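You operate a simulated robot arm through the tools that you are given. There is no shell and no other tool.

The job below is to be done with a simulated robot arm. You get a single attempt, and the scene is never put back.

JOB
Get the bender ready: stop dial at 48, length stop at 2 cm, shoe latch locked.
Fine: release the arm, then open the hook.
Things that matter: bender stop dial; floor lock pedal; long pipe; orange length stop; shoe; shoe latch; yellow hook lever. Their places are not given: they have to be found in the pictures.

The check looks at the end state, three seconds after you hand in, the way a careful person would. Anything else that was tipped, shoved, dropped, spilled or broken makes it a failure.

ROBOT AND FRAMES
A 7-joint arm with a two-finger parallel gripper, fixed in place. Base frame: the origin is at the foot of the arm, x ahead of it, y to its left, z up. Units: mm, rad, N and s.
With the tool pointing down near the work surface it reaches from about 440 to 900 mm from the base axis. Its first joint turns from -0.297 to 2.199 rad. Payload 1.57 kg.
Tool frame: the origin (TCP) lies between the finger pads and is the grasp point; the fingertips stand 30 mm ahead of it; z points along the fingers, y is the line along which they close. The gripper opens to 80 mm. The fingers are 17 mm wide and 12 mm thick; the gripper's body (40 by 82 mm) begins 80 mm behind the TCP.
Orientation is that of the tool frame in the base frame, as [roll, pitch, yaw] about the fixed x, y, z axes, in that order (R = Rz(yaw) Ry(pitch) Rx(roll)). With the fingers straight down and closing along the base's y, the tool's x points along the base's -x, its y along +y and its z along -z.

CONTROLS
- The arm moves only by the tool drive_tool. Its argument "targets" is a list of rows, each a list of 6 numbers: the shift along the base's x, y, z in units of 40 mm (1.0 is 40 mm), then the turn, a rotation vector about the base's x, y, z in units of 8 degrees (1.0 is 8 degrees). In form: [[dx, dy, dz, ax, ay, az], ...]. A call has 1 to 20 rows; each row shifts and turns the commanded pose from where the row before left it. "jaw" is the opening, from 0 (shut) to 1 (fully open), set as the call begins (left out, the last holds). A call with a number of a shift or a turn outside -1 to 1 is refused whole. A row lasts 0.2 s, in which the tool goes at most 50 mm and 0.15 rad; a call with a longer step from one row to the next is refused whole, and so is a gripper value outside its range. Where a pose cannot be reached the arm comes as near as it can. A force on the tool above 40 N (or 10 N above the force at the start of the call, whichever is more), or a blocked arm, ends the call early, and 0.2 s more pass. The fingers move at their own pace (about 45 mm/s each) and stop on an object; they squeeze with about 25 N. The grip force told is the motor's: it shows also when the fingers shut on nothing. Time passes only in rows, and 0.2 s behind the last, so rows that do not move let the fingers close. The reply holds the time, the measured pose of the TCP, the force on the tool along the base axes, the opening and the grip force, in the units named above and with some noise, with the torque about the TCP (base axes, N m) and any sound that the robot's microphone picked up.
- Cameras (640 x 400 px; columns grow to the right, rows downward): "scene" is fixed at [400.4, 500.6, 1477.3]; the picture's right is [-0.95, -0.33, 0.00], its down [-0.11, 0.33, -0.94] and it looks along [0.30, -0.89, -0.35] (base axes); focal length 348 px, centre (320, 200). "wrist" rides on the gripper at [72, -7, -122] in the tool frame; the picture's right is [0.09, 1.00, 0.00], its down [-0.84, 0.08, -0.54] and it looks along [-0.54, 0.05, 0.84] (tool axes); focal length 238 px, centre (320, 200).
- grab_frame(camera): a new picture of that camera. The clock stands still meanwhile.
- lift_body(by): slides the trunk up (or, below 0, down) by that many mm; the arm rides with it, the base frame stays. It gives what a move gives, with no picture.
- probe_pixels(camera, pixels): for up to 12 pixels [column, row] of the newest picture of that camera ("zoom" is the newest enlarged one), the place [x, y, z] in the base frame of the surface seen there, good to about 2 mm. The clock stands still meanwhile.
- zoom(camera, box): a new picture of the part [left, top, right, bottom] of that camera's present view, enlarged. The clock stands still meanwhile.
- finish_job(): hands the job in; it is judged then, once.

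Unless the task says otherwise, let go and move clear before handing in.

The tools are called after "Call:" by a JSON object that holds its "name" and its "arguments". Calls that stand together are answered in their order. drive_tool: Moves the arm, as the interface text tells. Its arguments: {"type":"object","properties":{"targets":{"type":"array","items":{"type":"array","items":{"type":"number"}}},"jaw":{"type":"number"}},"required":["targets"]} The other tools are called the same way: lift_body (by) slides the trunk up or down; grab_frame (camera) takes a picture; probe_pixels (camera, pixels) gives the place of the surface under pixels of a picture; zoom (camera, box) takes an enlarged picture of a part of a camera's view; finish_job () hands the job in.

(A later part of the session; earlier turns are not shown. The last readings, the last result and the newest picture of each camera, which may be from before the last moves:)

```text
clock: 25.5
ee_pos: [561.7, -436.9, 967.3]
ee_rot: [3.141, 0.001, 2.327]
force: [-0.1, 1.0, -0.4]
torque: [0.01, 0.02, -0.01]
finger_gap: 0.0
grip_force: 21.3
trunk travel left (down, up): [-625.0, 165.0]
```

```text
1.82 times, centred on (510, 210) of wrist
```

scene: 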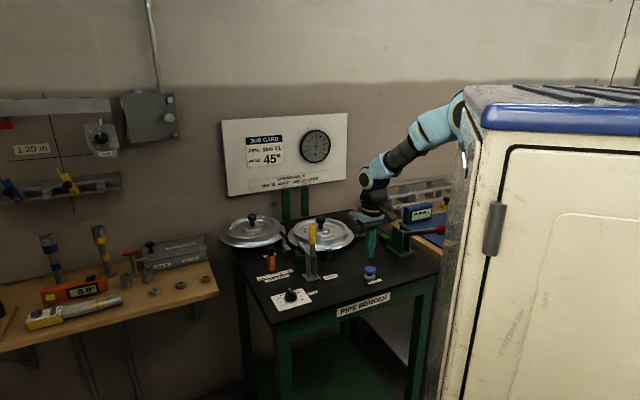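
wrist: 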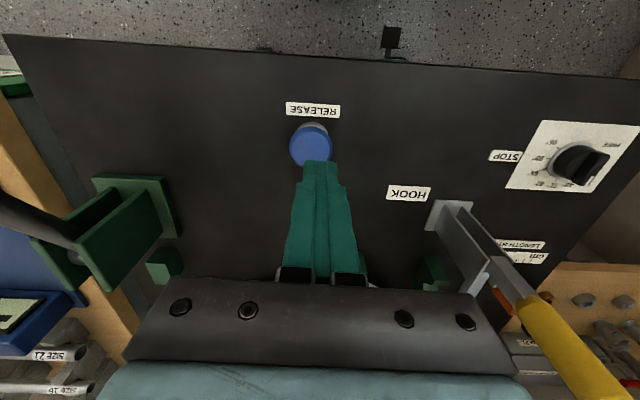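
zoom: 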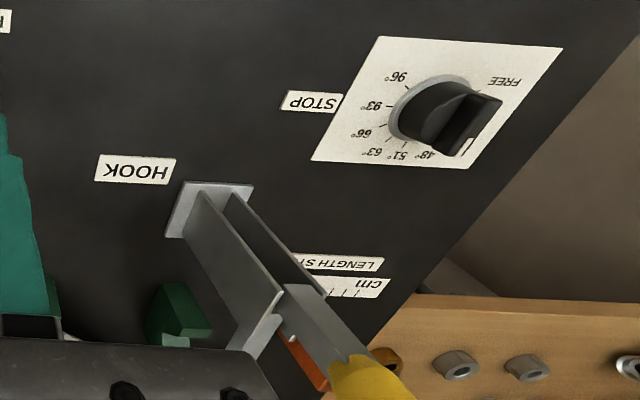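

The button centre is near (558.5,-441.5). I'll align and press down in small steps.

Call:
{"name": "drive_tool", "arguments": {"targets": [[-0.08, -0.115, -0.4, 0, 0, 0], [0, 0, -0.5, 0, 0, 0], [0, 0, -0.15, 0, 0, 0], [0, 0, -0.1, 0, 0, 0], [0, 0, -0.1, 0, 0, 0], [0, 0, 0, 0, 0, 0]]}}

```text
clock: 26.9
ee_pos: [557.2, -440.8, 916.8]
ee_rot: [3.141, -0.001, 2.328]
force: [-2.7, 2.5, 10.4]
torque: [0.06, 0.1, -0.01]
finger_gap: 0.0
grip_force: 21.3
trunk travel left (down, up): [-625.0, 165.0]
heard: click
```

A click was heard at about 10 N of press. I'll retreat upward and check what changed.

Call:
{"name": "drive_tool", "arguments": {"targets": [[0, 0, 0.5, 0, 0, 0], [0, 0, 0.9, 0, 0, 0], [0, 0, 0.9, 0, 0, 0], [0, 0, 0.9, 0, 0, 0], [0, 0, 0, 0, 0, 0]]}}

Call:
{"name": "grab_frame", "arguments": {"camera": "wrist"}}

Call:
{"name": "zoom", "arguments": {"camera": "scene", "box": [220, 110, 440, 330]}}

Call:
{"name": "zoom", "arguments": {"camera": "scene", "box": [280, 115, 350, 175]}}

```text
clock: 28.1
ee_pos: [559.0, -439.3, 1044.4]
ee_rot: [-3.141, -0.001, 2.326]
force: [1.5, 0.1, -0.2]
torque: [0.0, 0.02, 0.01]
finger_gap: 0.0
grip_force: 21.6
trunk travel left (down, up): [-625.0, 165.0]
```

```text
taken
```

wrist: 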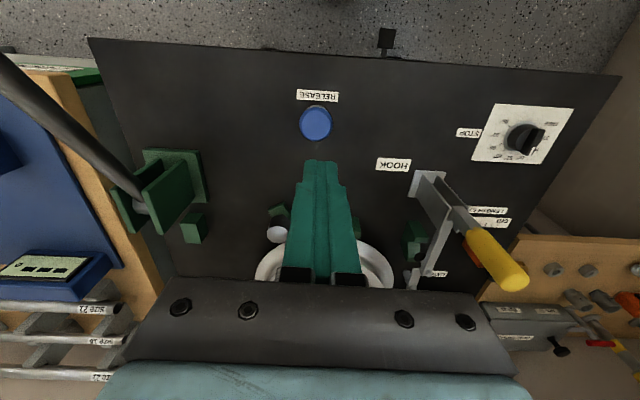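

```text
1.82 times, centred on (330, 220) of scene
```

zoom: 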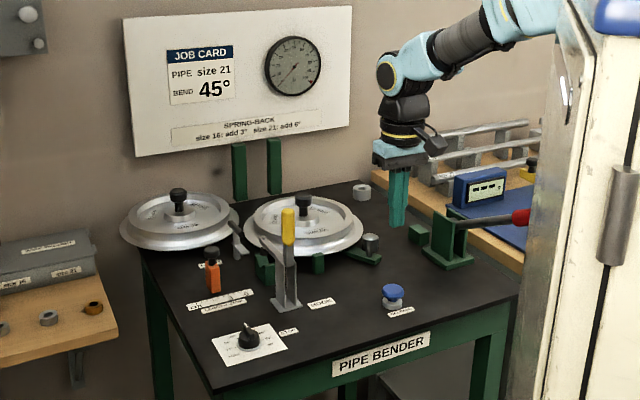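

```text
6.67 times, centred on (315, 145) of scene
```

zoom: 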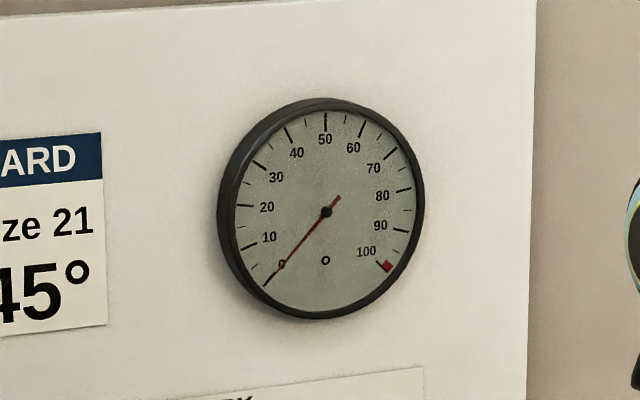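

The wall gauge dropped from 50 to 0, so the bending arm is released. Next is the hook; I'll zoom on the yellow lever and probe it.

Call:
{"name": "zoom", "arguments": {"camera": "wrist", "box": [380, 150, 560, 300]}}

Call:
{"name": "probe_pixels", "arguments": {"camera": "wrist", "pixels": [[497, 262], [505, 275], [485, 245], [475, 225], [455, 210], [428, 183], [440, 250], [415, 280], [430, 260], [460, 230], [412, 240], [520, 285]]}}

Call:
{"name": "zoom", "arguments": {"camera": "scene", "box": [290, 215, 350, 290]}}

Call:
{"name": "grab_frame", "arguments": {"camera": "scene"}}

Call:
{"name": "probe_pixels", "arguments": {"camera": "scene", "pixels": [[312, 224], [312, 228], [312, 235], [312, 243], [313, 252], [310, 258], [305, 262], [313, 270], [300, 240], [295, 245], [304, 250], [299, 236]]}}

```text
2.67 times, centred on (470, 225) of wrist
```

zoom: 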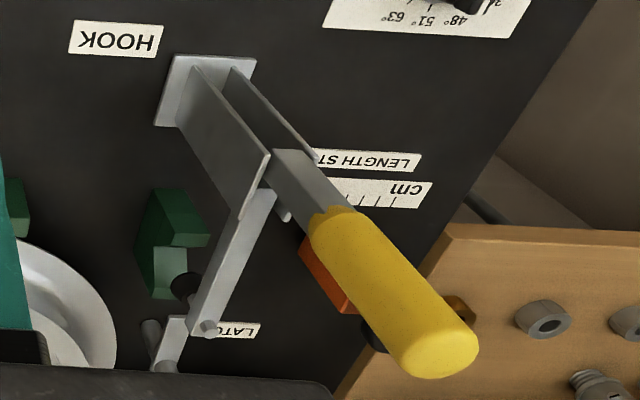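

```text
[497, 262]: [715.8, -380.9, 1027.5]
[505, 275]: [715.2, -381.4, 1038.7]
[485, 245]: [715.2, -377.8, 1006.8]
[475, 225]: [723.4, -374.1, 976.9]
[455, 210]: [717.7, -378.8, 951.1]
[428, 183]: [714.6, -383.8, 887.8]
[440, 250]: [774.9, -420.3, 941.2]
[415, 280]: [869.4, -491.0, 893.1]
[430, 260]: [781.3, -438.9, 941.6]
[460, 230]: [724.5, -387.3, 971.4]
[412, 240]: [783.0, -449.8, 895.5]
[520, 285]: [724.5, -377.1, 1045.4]
```

```text
5.33 times, centred on (320, 252) of scene
```

zoom: 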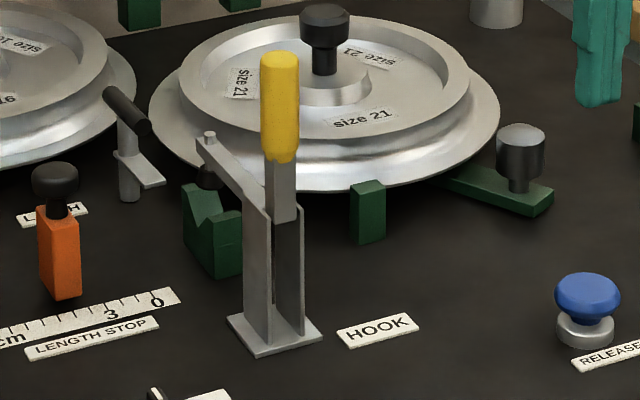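

```text
taken
```

scene: 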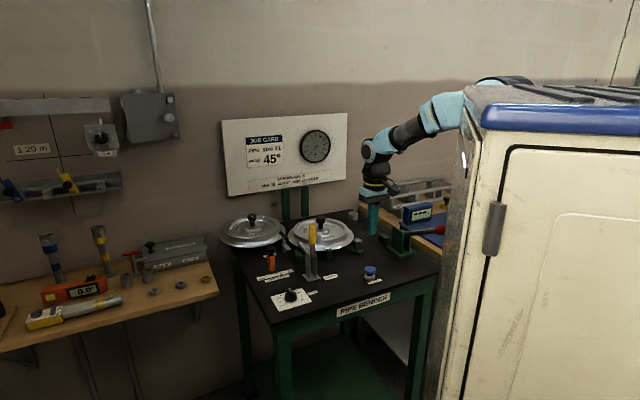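

```text
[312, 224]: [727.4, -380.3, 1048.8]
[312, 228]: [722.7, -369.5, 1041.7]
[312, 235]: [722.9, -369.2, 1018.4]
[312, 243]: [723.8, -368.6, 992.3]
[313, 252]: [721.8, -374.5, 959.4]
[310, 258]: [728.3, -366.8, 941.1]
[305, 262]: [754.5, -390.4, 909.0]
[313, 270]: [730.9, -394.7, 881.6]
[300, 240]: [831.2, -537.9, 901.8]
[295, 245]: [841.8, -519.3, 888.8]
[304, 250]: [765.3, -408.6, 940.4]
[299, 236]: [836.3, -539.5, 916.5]
```

The lever's grip axis is at about (726.5,-380), spanning z≈990–1049, with the hook arm pointing toward the shoe. I'll move above it with jaws open and the closing axis parallel to the bench front.

Call:
{"name": "drive_tool", "arguments": {"targets": [[0, 0, 0.9, 0, 0, 0.21], [0, 0, 0.9, 0, 0, 0], [0.84, 0.295, 0, 0, 0, 0], [0.84, 0.295, 0, 0, 0, 0], [0.84, 0.295, 0, 0, 0, 0], [0.84, 0.295, 0, 0, 0, 0], [0.84, 0.295, 0, 0, 0, 0], [0, 0, 0, 0, 0, 0]], "jaw": 0.8}}

Call:
{"name": "grab_frame", "arguments": {"camera": "wrist"}}

Call:
{"name": "grab_frame", "arguments": {"camera": "scene"}}

```text
clock: 29.9
ee_pos: [726.1, -379.7, 1117.3]
ee_rot: [-3.14, -0.001, 2.357]
force: [-0.3, -0.5, 0.8]
torque: [-0.01, 0.01, 0.01]
finger_gap: 64.1
grip_force: 0.0
trunk travel left (down, up): [-625.0, 165.0]
```

```text
taken
```

wrist: 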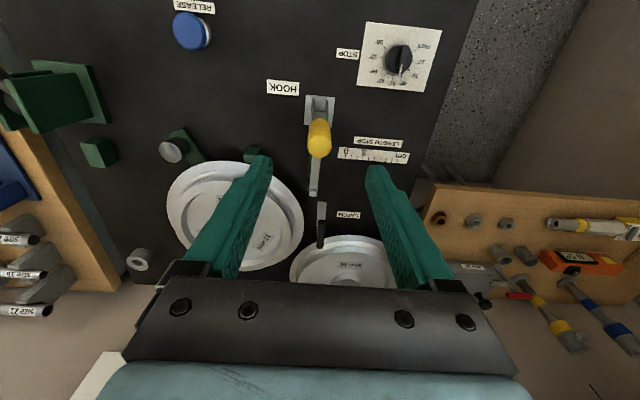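

```text
taken
```

scene: 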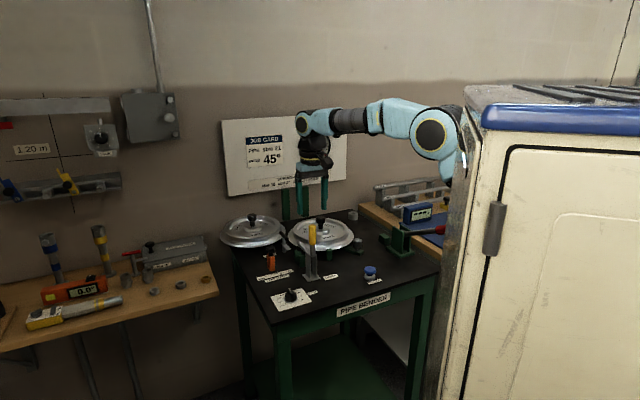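

The gripper is right above the lever (grip at (319,140)). I'll zoom for detail of dial, scale and latch, and probe the lever top.

Call:
{"name": "zoom", "arguments": {"camera": "wrist", "box": [350, 10, 450, 100]}}

Call:
{"name": "zoom", "arguments": {"camera": "wrist", "box": [260, 80, 420, 260]}}

Call:
{"name": "probe_pixels", "arguments": {"camera": "wrist", "pixels": [[319, 147], [309, 145], [329, 145], [319, 157], [319, 125], [315, 190], [315, 175], [320, 205], [320, 230], [322, 245], [320, 100], [395, 60]]}}

```text
4.44 times, centred on (400, 55) of wrist
```

zoom: 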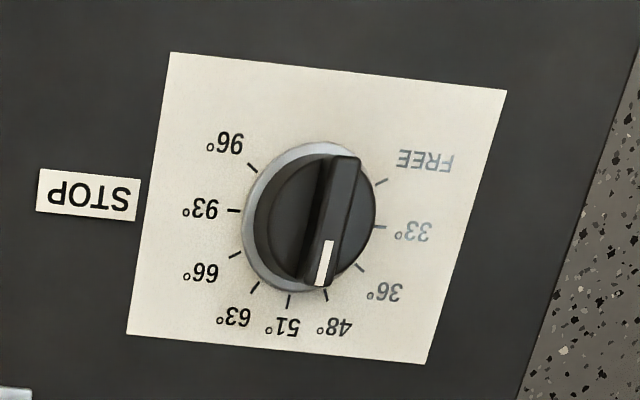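

```text
2.22 times, centred on (340, 170) of wrist
```

zoom: 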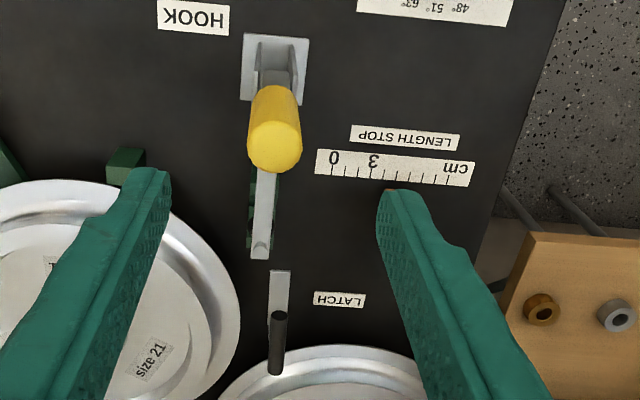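

```text
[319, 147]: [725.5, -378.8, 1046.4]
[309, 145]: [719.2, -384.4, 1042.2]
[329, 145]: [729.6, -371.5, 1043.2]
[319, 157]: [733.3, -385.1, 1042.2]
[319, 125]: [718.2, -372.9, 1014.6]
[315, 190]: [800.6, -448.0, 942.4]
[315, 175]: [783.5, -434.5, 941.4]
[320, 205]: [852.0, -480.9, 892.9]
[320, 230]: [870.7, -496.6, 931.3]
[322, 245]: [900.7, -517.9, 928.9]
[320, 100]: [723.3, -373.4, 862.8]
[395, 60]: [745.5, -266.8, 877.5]
```

The lever axis is centred at about (725.5,-379.5) and the dial pointer (with parallax) sits at 51. I'll lower over the yellow grip and close on it.

Call:
{"name": "drive_tool", "arguments": {"targets": [[0, 0, -0.75, 0, 0, 0], [0, 0, -0.75, 0, 0, 0], [0, 0, -0.75, 0, 0, 0], [0, 0, 0, 0, 0, 0]]}}

Call:
{"name": "drive_tool", "arguments": {"targets": [[0, 0, 0, 0, 0, 0], [0, 0, 0, 0, 0, 0], [0, 0, 0, 0, 0, 0]], "jaw": 0}}

Call:
{"name": "grab_frame", "arguments": {"camera": "wrist"}}

```text
clock: 30.9
ee_pos: [726.5, -379.5, 1027.0]
ee_rot: [-3.141, 0.001, 2.357]
force: [0.3, 0.9, -0.3]
torque: [-0.02, 0.0, -0.03]
finger_gap: 64.2
grip_force: 0.1
trunk travel left (down, up): [-625.0, 165.0]
```

```text
clock: 31.7
ee_pos: [726.0, -379.4, 1026.8]
ee_rot: [-3.141, 0.0, 2.356]
force: [0.4, -0.3, -0.1]
torque: [0.02, -0.01, 0.02]
finger_gap: 21.9
grip_force: 16.7
trunk travel left (down, up): [-625.0, 165.0]
```

```text
taken
```

wrist: 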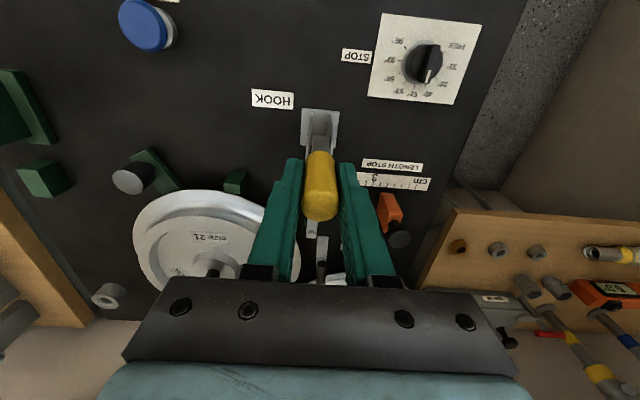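

The grip is held (21.9 mm gap). I'll pull the lever gently toward the bench front, tilting with it, and watch the force.

Call:
{"name": "drive_tool", "arguments": {"targets": [[-0.07, 0.07, 0, -0.25, -0.25, 0], [-0.07, 0.07, 0, -0.25, -0.25, 0], [-0.07, 0.07, -0.01, -0.25, -0.25, 0], [0, 0, 0, 0, 0, 0]]}}

```text
clock: 32.7
ee_pos: [719.0, -371.2, 1025.3]
ee_rot: [3.141, 0.148, 2.357]
force: [-1.3, 1.0, 1.4]
torque: [0.59, 0.55, -0.01]
finger_gap: 21.7
grip_force: 34.9
trunk travel left (down, up): [-625.0, 165.0]
```

The lever followed with only ~2 N. I'll check with pictures that the lever (not the bench) moved.

Call:
{"name": "grab_frame", "arguments": {"camera": "wrist"}}

Call:
{"name": "zoom", "arguments": {"camera": "scene", "box": [270, 200, 350, 290]}}

Call:
{"name": "probe_pixels", "arguments": {"camera": "zoom", "pixels": [[300, 330], [330, 310], [260, 330], [400, 330], [480, 310]]}}

```text
taken
```

wrist: 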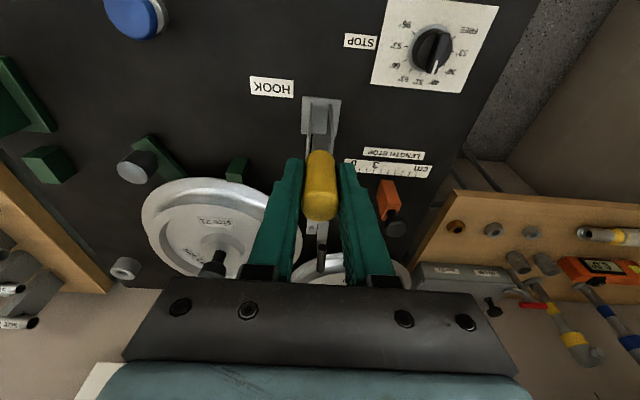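

```text
4.44 times, centred on (310, 245) of scene
```

zoom: 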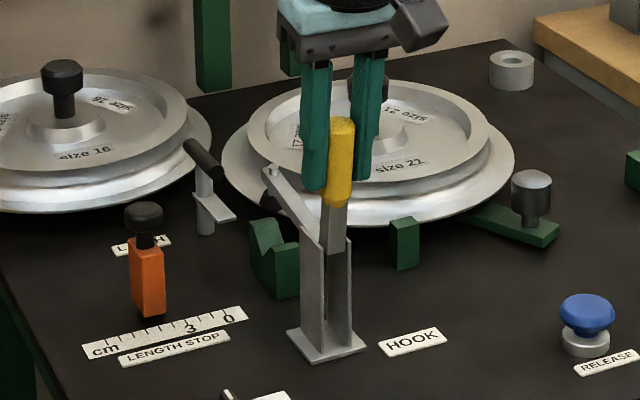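

```text
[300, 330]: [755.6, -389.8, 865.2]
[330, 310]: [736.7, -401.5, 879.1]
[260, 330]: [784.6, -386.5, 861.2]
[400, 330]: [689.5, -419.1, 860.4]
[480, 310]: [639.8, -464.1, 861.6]
```

The lever is swinging back and the hook arm stays with the bench unmoved. I'll continue pulling back along the arc.

Call:
{"name": "drive_tool", "arguments": {"targets": [[-0.1, 0.1, -0.015, -0.2, -0.2, 0], [-0.1, 0.1, -0.02, -0.2, -0.2, 0], [-0.1, 0.1, -0.03, -0.2, -0.2, 0], [0, 0, 0, 0, 0, 0]]}}

Call:
{"name": "zoom", "arguments": {"camera": "scene", "box": [270, 200, 350, 290]}}

```text
clock: 33.7
ee_pos: [708.1, -360.1, 1022.4]
ee_rot: [3.141, 0.27, 2.356]
force: [13.3, -11.2, -2.7]
torque: [-0.65, -0.71, 0.02]
finger_gap: 21.7
grip_force: 34.5
trunk travel left (down, up): [-625.0, 165.0]
```

```text
4.44 times, centred on (310, 245) of scene
```

zoom: 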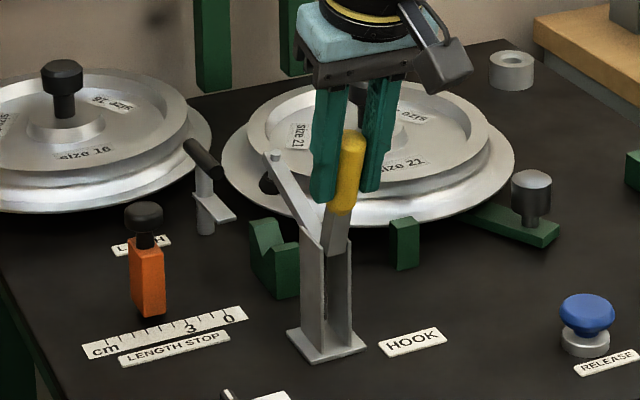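

The hook arm is rising; readings suggest a pivot radius of about 85 mm. I'll continue on that arc to roughly 45°.

Call:
{"name": "drive_tool", "arguments": {"targets": [[-0.133, 0.133, -0.065, -0.575, -0.575, 0], [-0.15, 0.15, -0.105, -0.707, -0.707, 0], [-0.173, 0.173, -0.165, -0.62, -0.62, 0], [-0.138, 0.138, -0.17, -0.53, -0.53, 0], [0, 0, 0, 0, 0, 0]]}}

Call:
{"name": "zoom", "arguments": {"camera": "scene", "box": [270, 200, 350, 290]}}

```text
clock: 34.9
ee_pos: [683.6, -337.8, 1003.9]
ee_rot: [-3.136, 0.717, 2.357]
force: [3.1, 4.5, -12.2]
torque: [0.74, 0.25, 0.49]
finger_gap: 21.7
grip_force: 34.9
out of reach, approached as far as the arm can: row 4
trunk travel left (down, up): [-625.0, 165.0]
```

```text
4.44 times, centred on (310, 245) of scene
```

zoom: 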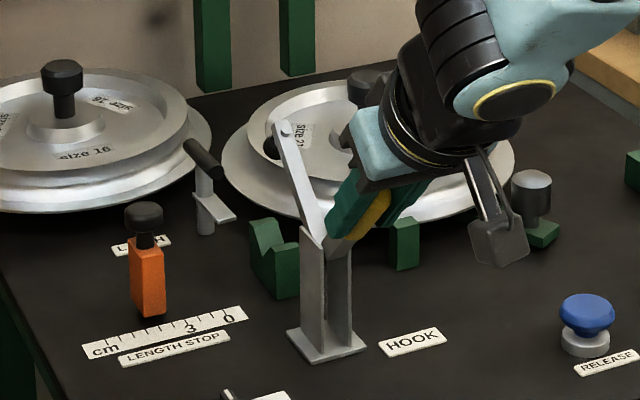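

The hook arm is up about 45°, but the arm can't tilt further in this grip. I'll open the jaws, back off along the lever and then push the grip further down from above.

Call:
{"name": "drive_tool", "arguments": {"targets": [[0, 0, 0, 0, 0, 0], [0, 0, 0, 0, 0, 0]], "jaw": 0.7}}

Call:
{"name": "drive_tool", "arguments": {"targets": [[-0.2, 0.2, 0.3, 0, 0, 0], [-0.35, 0.35, 0.6, 0, 0, 0], [-0.4, 0.4, 0.7, 0, 0, 0], [0, 0, 0, 0, 0, 0]]}}

Call:
{"name": "zoom", "arguments": {"camera": "scene", "box": [270, 200, 350, 290]}}

```text
clock: 35.5
ee_pos: [682.9, -338.1, 1005.3]
ee_rot: [-3.136, 0.72, 2.356]
force: [-0.3, -0.2, 0.0]
torque: [-0.01, -0.01, -0.01]
finger_gap: 56.2
grip_force: 0.0
trunk travel left (down, up): [-625.0, 165.0]
```

```text
clock: 36.5
ee_pos: [645.5, -300.9, 1070.6]
ee_rot: [3.141, 0.748, 2.354]
force: [1.1, 0.1, -0.4]
torque: [-0.01, 0.0, -0.01]
finger_gap: 55.8
grip_force: 0.1
trunk travel left (down, up): [-625.0, 165.0]
```

```text
4.44 times, centred on (310, 245) of scene
```

zoom: 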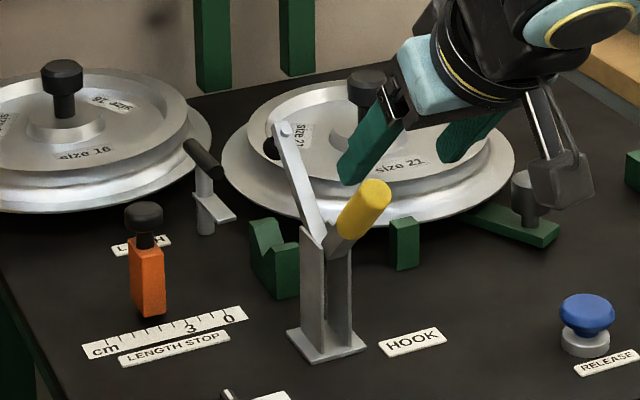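

The lever stays where I left it, about 45° back. I'll straighten the tool, close the jaws and look at the lever from above.

Call:
{"name": "drive_tool", "arguments": {"targets": [[0, 0, 0.7, 0.6, 0.6, 0], [0, 0, 0.7, 0.7, 0.7, 0], [0, 0, 0.5, 0.7, 0.7, 0], [0, 0, 0, 0.7, 0.7, 0], [0, 0, 0, 0.7, 0.7, 0], [0, 0, 0, 0.4, 0.4, 0], [0, 0, 0, 0, 0, 0]], "jaw": 0}}

Call:
{"name": "grab_frame", "arguments": {"camera": "wrist"}}

Call:
{"name": "grab_frame", "arguments": {"camera": "scene"}}

```text
clock: 38.1
ee_pos: [646.4, -301.6, 1145.3]
ee_rot: [-3.141, -0.005, 2.356]
force: [-0.8, -0.6, 0.6]
torque: [-0.02, 0.01, 0.01]
finger_gap: 0.0
grip_force: 21.5
trunk travel left (down, up): [-625.0, 165.0]
```

```text
taken
```

wrist: 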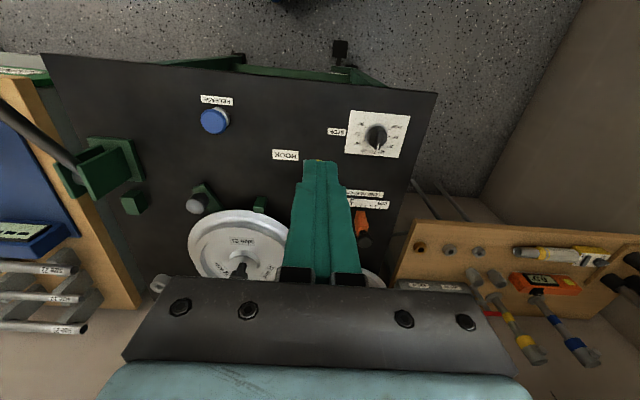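

```text
taken
```

scene: 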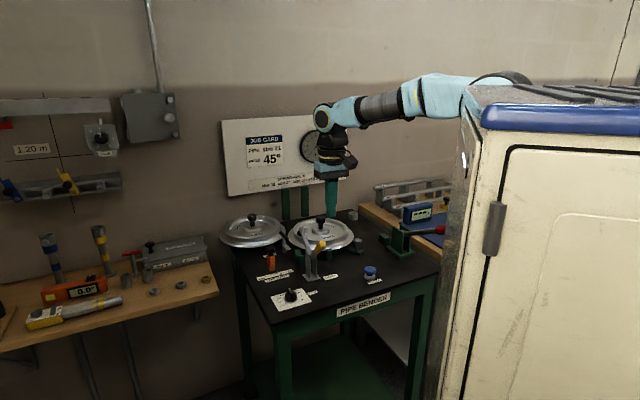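

Call:
{"name": "zoom", "arguments": {"camera": "scene", "box": [290, 215, 350, 290]}}

Call:
{"name": "probe_pixels", "arguments": {"camera": "zoom", "pixels": [[300, 145], [285, 165], [270, 190], [310, 135], [320, 145], [262, 205], [225, 110], [235, 180], [250, 250], [260, 330], [290, 150], [305, 160]]}}

```text
5.33 times, centred on (320, 252) of scene
```

zoom: 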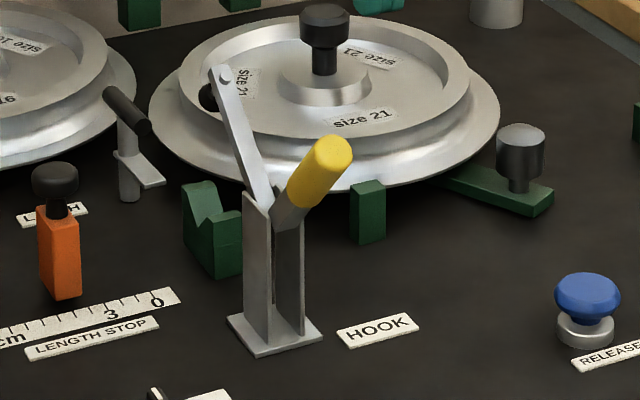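

```text
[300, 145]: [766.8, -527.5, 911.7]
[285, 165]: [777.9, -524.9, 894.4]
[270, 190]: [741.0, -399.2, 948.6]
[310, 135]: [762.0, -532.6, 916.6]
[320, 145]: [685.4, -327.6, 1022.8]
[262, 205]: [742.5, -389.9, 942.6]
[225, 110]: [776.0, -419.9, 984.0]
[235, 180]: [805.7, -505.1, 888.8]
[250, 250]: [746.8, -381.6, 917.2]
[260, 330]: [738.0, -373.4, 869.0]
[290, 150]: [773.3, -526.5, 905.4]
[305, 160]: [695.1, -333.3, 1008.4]
```

The grip's tip is now around (673,-327,1016). I'll place the closed fingertips above the grip at about (681,-335) and press down stepwise.

Call:
{"name": "drive_tool", "arguments": {"targets": [[0.43, -0.42, 0, 0, 0, 0], [0.43, -0.42, 0, 0, 0, 0], [0, 0, -0.9, 0, 0, 0], [0, 0, -0.9, 0, 0, 0], [0, 0, -0.4, 0, 0, 0], [0, 0, -0.2, 0, 0, 0], [0, 0, 0, 0, 0, 0]]}}

Call:
{"name": "zoom", "arguments": {"camera": "scene", "box": [290, 200, 350, 275]}}

```text
clock: 39.7
ee_pos: [678.3, -335.2, 1048.6]
ee_rot: [3.141, -0.004, 2.353]
force: [-0.6, -0.2, 0.4]
torque: [0.02, 0.04, 0.0]
finger_gap: 0.1
grip_force: 21.1
trunk travel left (down, up): [-625.0, 165.0]
```

```text
5.33 times, centred on (320, 238) of scene
```

zoom: 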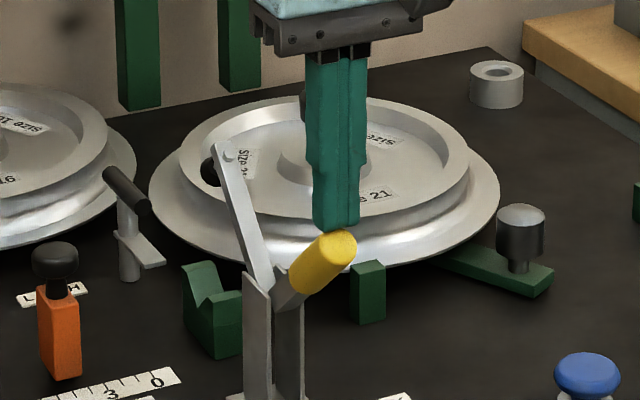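

The fingertips are just above the grip's upper side. I'll press down in steps.

Call:
{"name": "drive_tool", "arguments": {"targets": [[0, 0, -0.15, 0, 0, 0], [0, 0, -0.15, 0, 0, 0], [0, 0, -0.15, 0, 0, 0], [0, 0, -0.15, 0, 0, 0], [0, 0, 0, 0, 0, 0]]}}

Call:
{"name": "zoom", "arguments": {"camera": "scene", "box": [290, 200, 350, 275]}}

```text
clock: 40.9
ee_pos: [678.8, -333.5, 1024.9]
ee_rot: [-3.141, -0.004, 2.357]
force: [1.2, -0.2, 0.1]
torque: [-0.02, 0.02, -0.01]
finger_gap: 0.0
grip_force: 21.2
trunk travel left (down, up): [-625.0, 165.0]
```

```text
5.33 times, centred on (320, 238) of scene
```

zoom: 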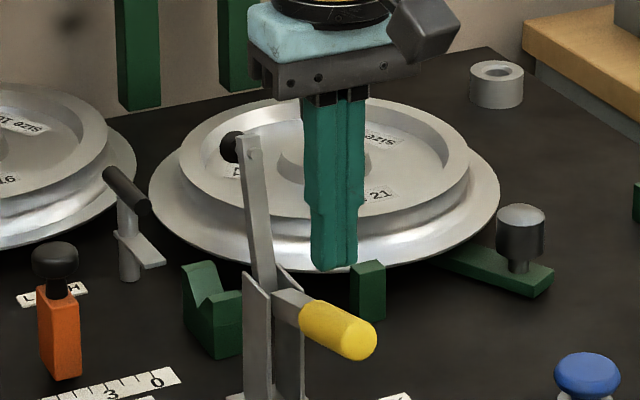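

The lever swung over on its own to roughly horizontal, and the hook arm stands upright. I'll back off up and inspect the whole bench.

Call:
{"name": "drive_tool", "arguments": {"targets": [[0, 0, 0.9, 0, 0, 0], [0, 0, 0.9, 0, 0, 0], [0, 0, 0.9, 0, 0, 0], [0, 0, 0, 0, 0, 0]]}}

Call:
{"name": "zoom", "arguments": {"camera": "scene", "box": [220, 200, 440, 330]}}

Call:
{"name": "grab_frame", "arguments": {"camera": "wrist"}}

Call:
{"name": "zoom", "arguments": {"camera": "scene", "box": [290, 215, 350, 290]}}

Call:
{"name": "probe_pixels", "arguments": {"camera": "zoom", "pixels": [[345, 255], [320, 245], [295, 230], [255, 120], [248, 65], [260, 330], [362, 200], [280, 340], [235, 90], [335, 265]]}}

```text
clock: 41.9
ee_pos: [678.7, -334.6, 1132.9]
ee_rot: [3.141, -0.005, 2.357]
force: [-0.6, 0.6, -0.8]
torque: [-0.03, 0.0, -0.03]
finger_gap: 0.3
grip_force: 20.8
trunk travel left (down, up): [-625.0, 165.0]
```

```text
2.91 times, centred on (330, 265) of scene
```

zoom: 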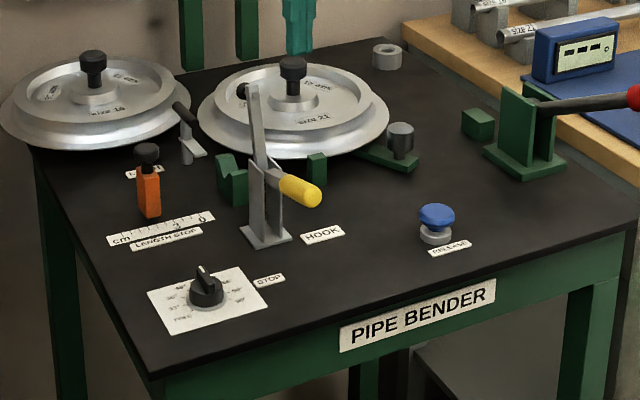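

```text
taken
```

wrist: 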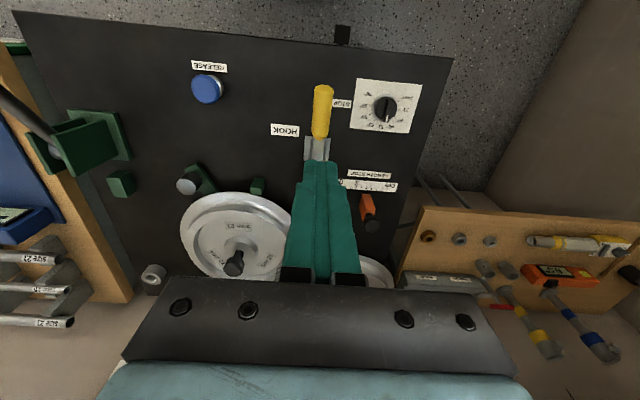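

```text
5.33 times, centred on (320, 252) of scene
```

zoom: 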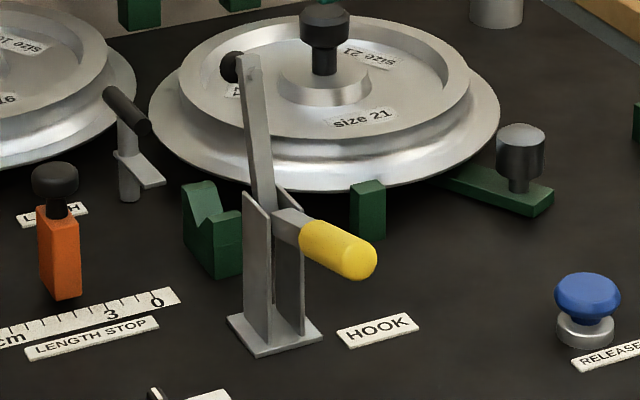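

```text
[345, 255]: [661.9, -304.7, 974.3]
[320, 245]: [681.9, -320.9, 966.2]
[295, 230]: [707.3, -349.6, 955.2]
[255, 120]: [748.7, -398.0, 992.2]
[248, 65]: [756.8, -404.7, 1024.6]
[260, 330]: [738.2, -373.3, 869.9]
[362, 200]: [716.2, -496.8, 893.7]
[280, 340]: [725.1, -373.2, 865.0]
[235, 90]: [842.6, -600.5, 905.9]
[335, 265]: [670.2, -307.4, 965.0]
```

The hook is fully open (lever rests ~20° above horizontal, hook arm upright). Now the dial: I'll place the camera directly above it to read it without parallax.

Call:
{"name": "drive_tool", "arguments": {"targets": [[0.96, 0.25, 0, 0, 0, 0], [0.96, 0.25, 0, 0, 0, 0], [0.96, 0.25, -0.4, 0, 0, 0], [0, 0, -0.4, 0, 0, 0], [0, 0, 0, 0, 0, 0]]}}

Call:
{"name": "zoom", "arguments": {"camera": "wrist", "box": [260, 0, 380, 100]}}

Call:
{"name": "grab_frame", "arguments": {"camera": "wrist"}}

```text
clock: 43.1
ee_pos: [794.1, -302.4, 1101.2]
ee_rot: [3.141, -0.003, 2.356]
force: [-0.2, -0.3, -0.3]
torque: [-0.03, -0.04, -0.01]
finger_gap: 0.1
grip_force: 21.5
trunk travel left (down, up): [-625.0, 165.0]
```

```text
4.00 times, centred on (320, 50) of wrist
```

zoom: 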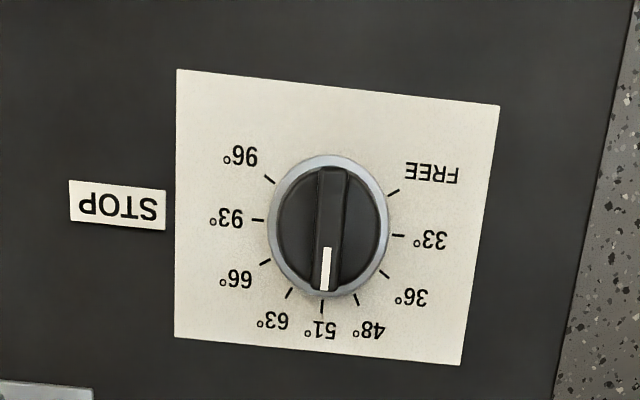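

```text
taken
```

wrist: 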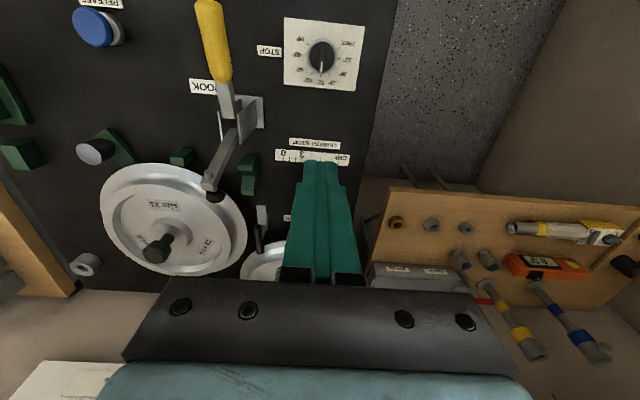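

Seen from straight above, the pointer is exactly on 51 and 48 is one step (30°) counter-clockwise. I'll probe the knob's centre and height for the grasp.

Call:
{"name": "probe_pixels", "arguments": {"camera": "wrist", "pixels": [[322, 45], [322, 55], [322, 65], [313, 56], [331, 56], [317, 56], [327, 56], [321, 70], [307, 56], [336, 56], [322, 41], [322, 73]]}}

Call:
{"name": "zoom", "arguments": {"camera": "wrist", "box": [300, 30, 345, 85]}}

Call:
{"name": "probe_pixels", "arguments": {"camera": "zoom", "pixels": [[325, 90], [325, 200], [325, 290], [260, 200], [390, 200], [210, 200], [430, 200], [320, 150], [320, 250]]}}

```text
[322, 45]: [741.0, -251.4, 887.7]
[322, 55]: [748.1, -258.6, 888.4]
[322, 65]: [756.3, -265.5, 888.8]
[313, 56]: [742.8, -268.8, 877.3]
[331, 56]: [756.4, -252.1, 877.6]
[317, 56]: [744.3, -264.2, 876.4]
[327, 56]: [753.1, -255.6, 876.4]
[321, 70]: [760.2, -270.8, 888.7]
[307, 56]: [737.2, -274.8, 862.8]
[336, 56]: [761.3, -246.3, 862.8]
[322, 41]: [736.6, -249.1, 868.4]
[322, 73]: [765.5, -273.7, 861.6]
```

```text
7.27 times, centred on (322, 58) of wrist
```

zoom: 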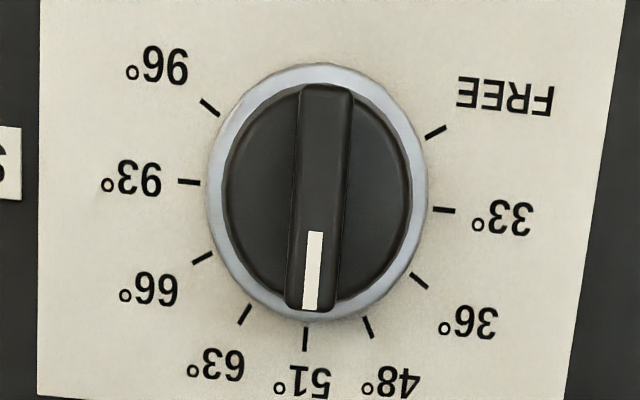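

```text
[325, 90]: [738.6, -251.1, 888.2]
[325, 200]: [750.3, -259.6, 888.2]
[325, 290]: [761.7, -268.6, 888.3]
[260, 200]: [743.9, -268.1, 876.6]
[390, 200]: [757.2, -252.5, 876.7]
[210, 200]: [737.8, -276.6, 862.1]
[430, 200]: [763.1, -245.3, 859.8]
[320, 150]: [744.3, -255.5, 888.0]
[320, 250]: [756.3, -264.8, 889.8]
```

The knob centre is at (750,-260.5), bar top z≈888, disk top z≈877. I'll open the jaws a bit and go above it.

Call:
{"name": "drive_tool", "arguments": {"targets": [[-0.55, 0.525, -0.5, 0, 0, 0], [-0.55, 0.525, -0.5, 0, 0, 0], [0, 0, -0.9, 0, 0, 0], [0, 0, -0.9, 0, 0, 0], [0, 0, -0.9, 0, 0, 0], [0, 0, -0.6, 0, 0, 0], [0, 0, 0, 0, 0, 0]], "jaw": 0.4}}

Call:
{"name": "grab_frame", "arguments": {"camera": "wrist"}}

Call:
{"name": "zoom", "arguments": {"camera": "scene", "box": [255, 245, 335, 315]}}

```text
clock: 44.7
ee_pos: [750.2, -261.4, 929.9]
ee_rot: [-3.141, -0.001, 2.355]
force: [0.1, -0.1, 0.0]
torque: [-0.01, -0.02, 0.01]
finger_gap: 32.0
grip_force: 0.1
trunk travel left (down, up): [-625.0, 165.0]
```

```text
taken
```

wrist: 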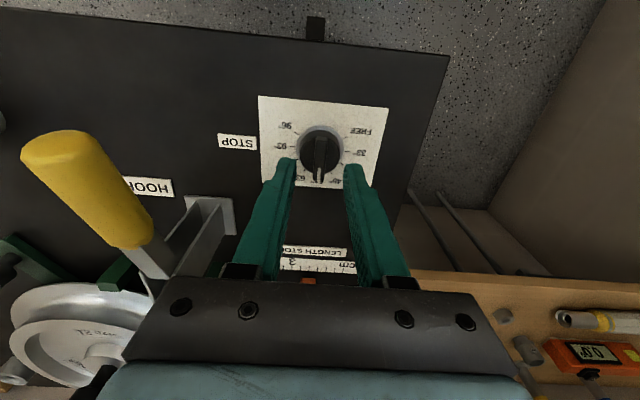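

```text
5.71 times, centred on (295, 280) of scene
```

zoom: 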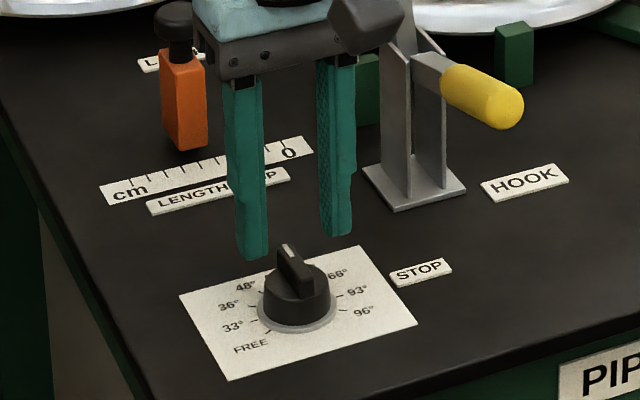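

The bar is centred between the fingers. I'll descend to just above the knob disk and close.

Call:
{"name": "drive_tool", "arguments": {"targets": [[0, 0, -0.35, 0, 0, 0], [0, 0, -0.17, 0, 0, 0], [0, 0, 0, 0, 0, 0]]}}

Call:
{"name": "drive_tool", "arguments": {"targets": [[0, 0, 0, 0, 0, 0], [0, 0, 0, 0, 0, 0], [0, 0, 0, 0, 0, 0]], "jaw": 0}}

```text
clock: 45.5
ee_pos: [751.2, -262.5, 909.8]
ee_rot: [3.141, -0.002, 2.356]
force: [-1.2, -0.6, 0.2]
torque: [-0.03, -0.01, 0.02]
finger_gap: 32.1
grip_force: 0.0
trunk travel left (down, up): [-625.0, 165.0]
```

```text
clock: 46.3
ee_pos: [750.1, -262.4, 907.9]
ee_rot: [3.141, -0.003, 2.357]
force: [-1.0, -0.7, -0.6]
torque: [0.0, 0.03, 0.01]
finger_gap: 8.8
grip_force: 27.9
trunk travel left (down, up): [-625.0, 165.0]
```

The bar is held (8.8 mm). I'll rotate +30° counter-clockwise in steps.

Call:
{"name": "drive_tool", "arguments": {"targets": [[0, 0, 0, 0, 0, 0.94], [0, 0, 0, 0, 0, 0.94], [0, 0, 0, 0, 0, 0.94], [0, 0, 0, 0, 0, 0.93], [0, 0, 0, 0, 0, 0]]}}

Call:
{"name": "zoom", "arguments": {"camera": "scene", "box": [255, 245, 335, 315]}}

```text
clock: 47.5
ee_pos: [751.6, -262.4, 908.7]
ee_rot: [-3.14, 0.0, 2.881]
force: [3.8, 2.9, 5.6]
torque: [0.03, -0.2, -0.01]
finger_gap: 8.6
grip_force: 27.5
trunk travel left (down, up): [-625.0, 165.0]
```

```text
5.71 times, centred on (295, 280) of scene
```

zoom: 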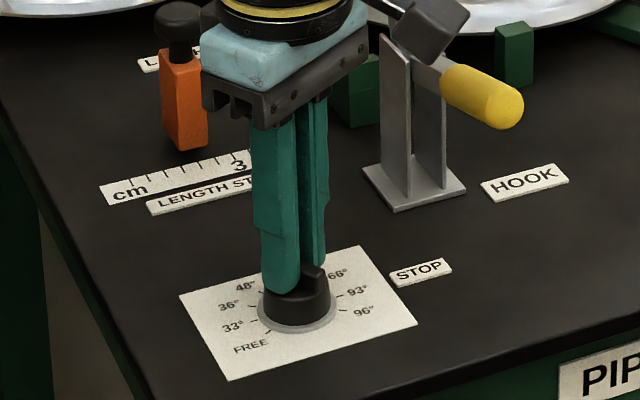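

The tool turned exactly 30°. I'll open, rise and inspect the pointer from straight above.

Call:
{"name": "drive_tool", "arguments": {"targets": [[0, 0, 0, 0, 0, 0], [0, 0, 0, 0, 0, 0]], "jaw": 0.4}}

Call:
{"name": "drive_tool", "arguments": {"targets": [[0, 0, 0.8, 0, 0, 0], [0, 0, 0.9, 0, 0, -0.9], [0, 0, 0.9, 0, 0, -0.95], [0.3, -0.3, 0.9, 0, 0, -0.95], [0.5, -0.5, 0.9, 0, 0, -0.95], [0.3, -0.3, 0.4, 0, 0, 0], [0, 0, 0, 0, 0, 0]]}}

Call:
{"name": "zoom", "arguments": {"camera": "wrist", "box": [260, 0, 380, 100]}}

Call:
{"name": "grab_frame", "arguments": {"camera": "wrist"}}

```text
clock: 48.1
ee_pos: [751.0, -262.1, 908.6]
ee_rot: [3.142, -0.004, 2.881]
force: [0.7, 0.1, -0.4]
torque: [-0.01, -0.01, 0.03]
finger_gap: 31.8
grip_force: 0.0
trunk travel left (down, up): [-625.0, 165.0]
```

```text
clock: 49.7
ee_pos: [795.6, -306.1, 1100.9]
ee_rot: [3.14, -0.005, 2.355]
force: [0.8, 0.2, -0.4]
torque: [-0.01, -0.03, 0.0]
finger_gap: 32.0
grip_force: 0.0
trunk travel left (down, up): [-625.0, 165.0]
```

```text
4.00 times, centred on (320, 50) of wrist
```

zoom: 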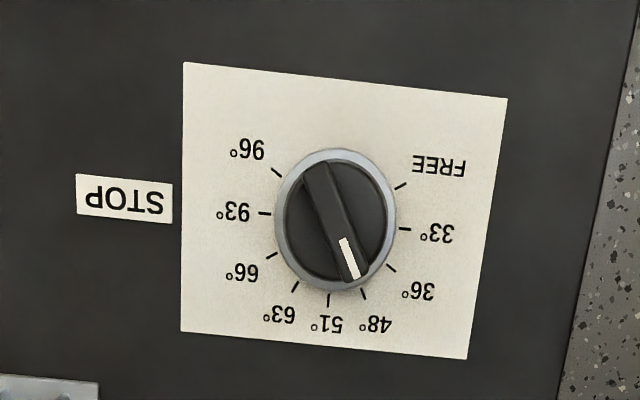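

```text
taken
```

wrist: 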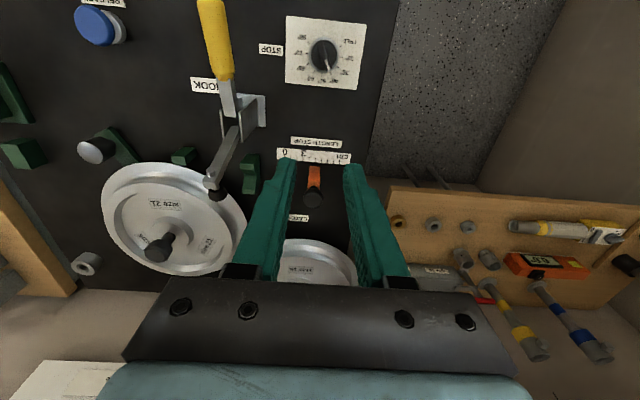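

The dial now points at 48. Next, the length stop: the orange slider at (314,180) lies between the fingers; I'll zoom on it and the scale.

Call:
{"name": "zoom", "arguments": {"camera": "wrist", "box": [260, 130, 370, 230]}}

Call:
{"name": "probe_pixels", "arguments": {"camera": "wrist", "pixels": [[285, 155], [303, 157], [345, 160], [314, 172], [314, 185], [314, 198], [309, 175], [319, 175], [305, 198], [323, 198], [314, 168], [290, 157]]}}

```text
4.00 times, centred on (315, 180) of wrist
```

zoom: 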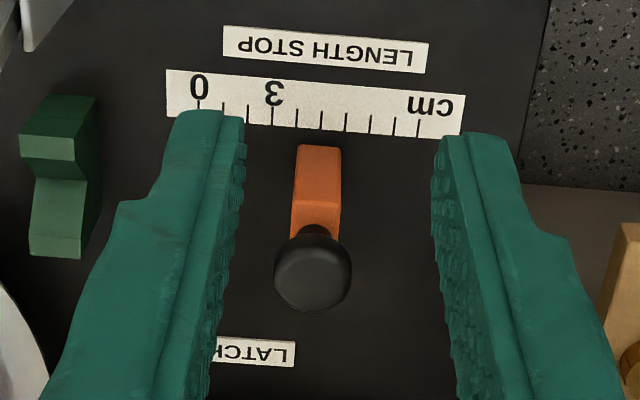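

```text
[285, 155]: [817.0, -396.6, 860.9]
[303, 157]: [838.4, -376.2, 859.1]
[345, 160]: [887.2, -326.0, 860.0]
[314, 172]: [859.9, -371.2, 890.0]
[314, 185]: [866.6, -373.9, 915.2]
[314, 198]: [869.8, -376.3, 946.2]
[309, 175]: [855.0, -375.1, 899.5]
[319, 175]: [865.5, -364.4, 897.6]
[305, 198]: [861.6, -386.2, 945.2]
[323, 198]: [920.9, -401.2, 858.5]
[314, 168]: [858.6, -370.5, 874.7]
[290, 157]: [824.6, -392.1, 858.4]
```

The scale ticks are 1 cm (10 mm) apart and the stop's centre sits at the 5 cm tick, so it must go 30 mm toward the hook side. I'll tilt the tool outward ~35° and come to a pre-grasp pose in front of the orange body.

Call:
{"name": "drive_tool", "arguments": {"targets": [[0.2, -0.2, 0, -0.62, -0.62, 0], [0.2, -0.2, -0.2, -0.62, -0.62, 0], [0.2, -0.2, -0.3, -0.62, -0.62, 0], [0.2, -0.2, -0.4, -0.62, -0.62, 0], [0.2, -0.2, -0.5, -0.62, -0.62, 0], [0, 0, -0.5, 0, 0, 0], [0, 0, 0, 0, 0, 0]], "jaw": 0.6}}

Call:
{"name": "grab_frame", "arguments": {"camera": "wrist"}}

Call:
{"name": "zoom", "arguments": {"camera": "scene", "box": [220, 190, 350, 290]}}

```text
clock: 51.3
ee_pos: [834.1, -346.3, 1024.7]
ee_rot: [-3.141, 0.61, 2.353]
force: [-0.5, 0.7, 0.3]
torque: [-0.03, 0.0, 0.0]
finger_gap: 47.8
grip_force: 0.0
trunk travel left (down, up): [-625.0, 165.0]
```

```text
taken
```

wrist: 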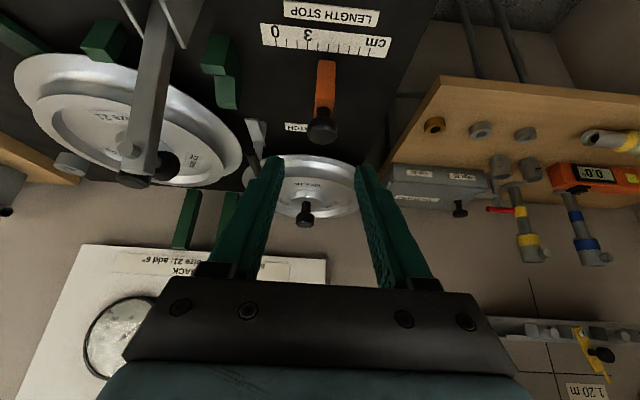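

```text
4.00 times, centred on (285, 240) of scene
```

zoom: 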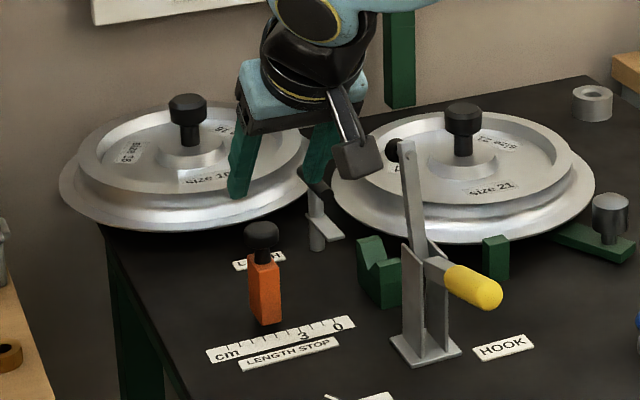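

The tilted pose is reached. I'll zoom at the orange stop to see its shape and read its position closely.

Call:
{"name": "zoom", "arguments": {"camera": "wrist", "box": [240, 0, 400, 150]}}

Call:
{"name": "probe_pixels", "arguments": {"camera": "zoom", "pixels": [[140, 120], [255, 135], [340, 240], [340, 290], [350, 350], [330, 400], [350, 330], [305, 250], [375, 250], [300, 345], [380, 345], [345, 390]]}}

Call:
{"name": "zoom", "arguments": {"camera": "wrist", "box": [255, 20, 355, 82]}}

```text
2.67 times, centred on (320, 75) of wrist
```

zoom: 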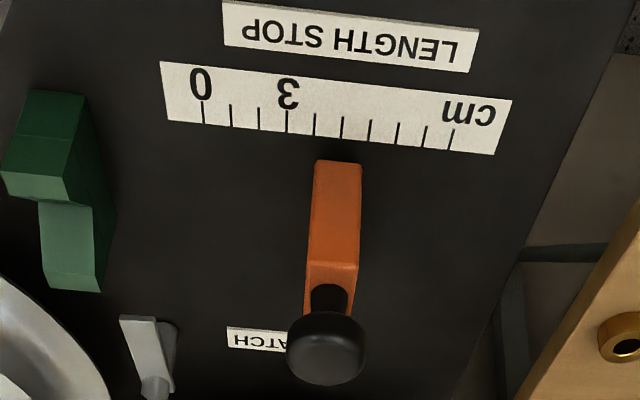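

```text
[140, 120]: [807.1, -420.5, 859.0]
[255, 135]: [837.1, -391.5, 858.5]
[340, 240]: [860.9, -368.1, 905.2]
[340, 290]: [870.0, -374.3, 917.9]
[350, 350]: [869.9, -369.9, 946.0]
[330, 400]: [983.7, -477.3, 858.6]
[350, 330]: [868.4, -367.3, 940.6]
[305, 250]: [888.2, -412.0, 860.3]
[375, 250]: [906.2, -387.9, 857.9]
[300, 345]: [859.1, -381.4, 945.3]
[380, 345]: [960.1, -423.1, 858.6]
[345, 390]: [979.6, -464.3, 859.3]
```

```text
6.40 times, centred on (305, 51) of wrist
```

zoom: 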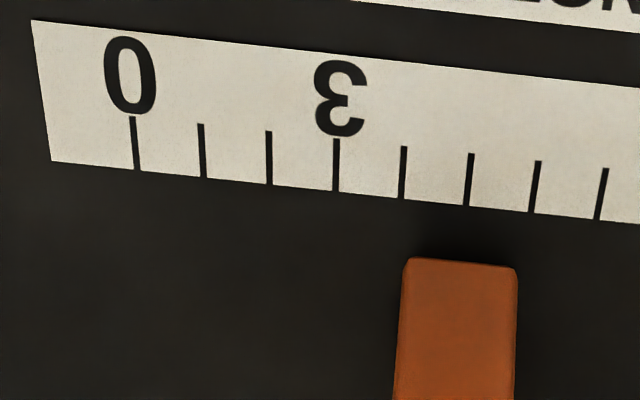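

The stop is 18 mm wide, centred at 5.0 cm (u≈346.5), with body top z≈918 and knob above. I'll descend and slide the open fingers around the body along the tool axis.

Call:
{"name": "drive_tool", "arguments": {"targets": [[-0.01, 0.04, -0.84, 0, 0, 0], [-0.01, 0.04, -0.84, 0, 0, 0], [0.355, -0.355, -0.717, 0, 0, 0], [0.18, -0.18, -0.36, 0, 0, 0], [0, 0, 0, 0, 0, 0]]}}

Call:
{"name": "grab_frame", "arguments": {"camera": "wrist"}}

Call:
{"name": "zoom", "arguments": {"camera": "scene", "box": [230, 210, 330, 290]}}

```text
clock: 52.5
ee_pos: [856.1, -366.7, 915.0]
ee_rot: [-3.141, 0.608, 2.355]
force: [-0.2, 0.5, -0.4]
torque: [0.01, -0.01, -0.03]
finger_gap: 48.1
grip_force: 0.1
trunk travel left (down, up): [-625.0, 165.0]
```

```text
taken
```

wrist: 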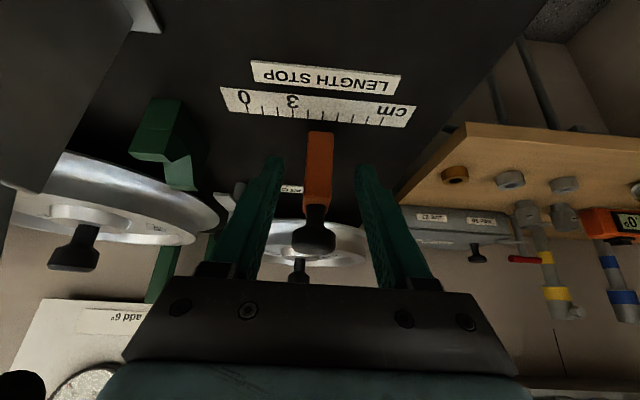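

```text
5.00 times, centred on (280, 250) of scene
```

zoom: 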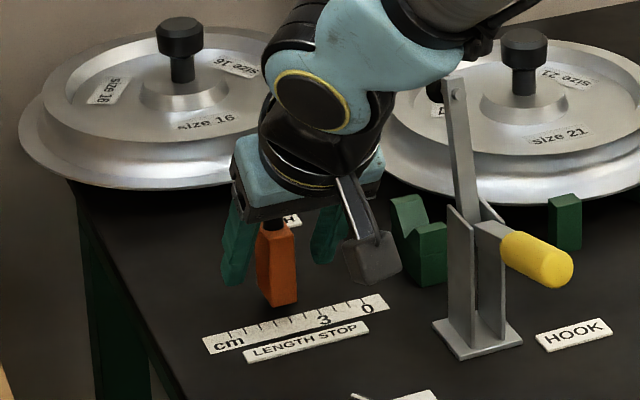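

The stop is centred between the fingers. I'll finish the approach and close on the body.

Call:
{"name": "drive_tool", "arguments": {"targets": [[0.15, -0.15, -0.33, 0, 0, 0], [0, 0, 0, 0, 0, 0]]}}

Call:
{"name": "drive_tool", "arguments": {"targets": [[0, 0, 0, 0, 0, 0], [0, 0, 0, 0, 0, 0], [0, 0, 0, 0, 0, 0]], "jaw": 0}}

Call:
{"name": "grab_frame", "arguments": {"camera": "wrist"}}

```text
clock: 53.1
ee_pos: [862.7, -371.4, 900.3]
ee_rot: [3.142, 0.609, 2.357]
force: [-0.5, 0.4, -0.5]
torque: [-0.02, -0.01, 0.02]
finger_gap: 47.8
grip_force: 0.1
trunk travel left (down, up): [-625.0, 165.0]
```

```text
clock: 53.9
ee_pos: [862.7, -370.7, 900.4]
ee_rot: [3.14, 0.609, 2.356]
force: [-0.5, -0.9, 0.3]
torque: [0.01, 0.19, -0.09]
finger_gap: 18.0
grip_force: 23.8
trunk travel left (down, up): [-625.0, 165.0]
```

```text
taken
```

wrist: 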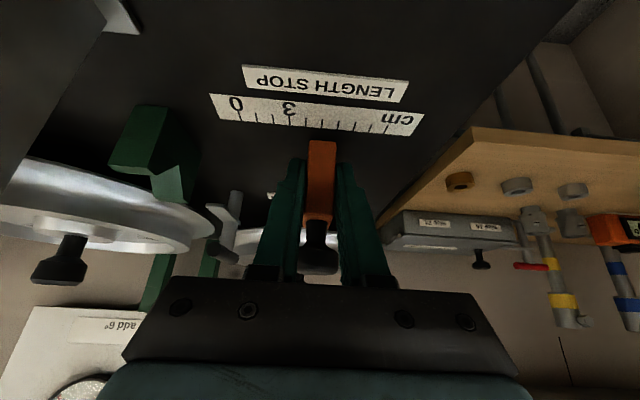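

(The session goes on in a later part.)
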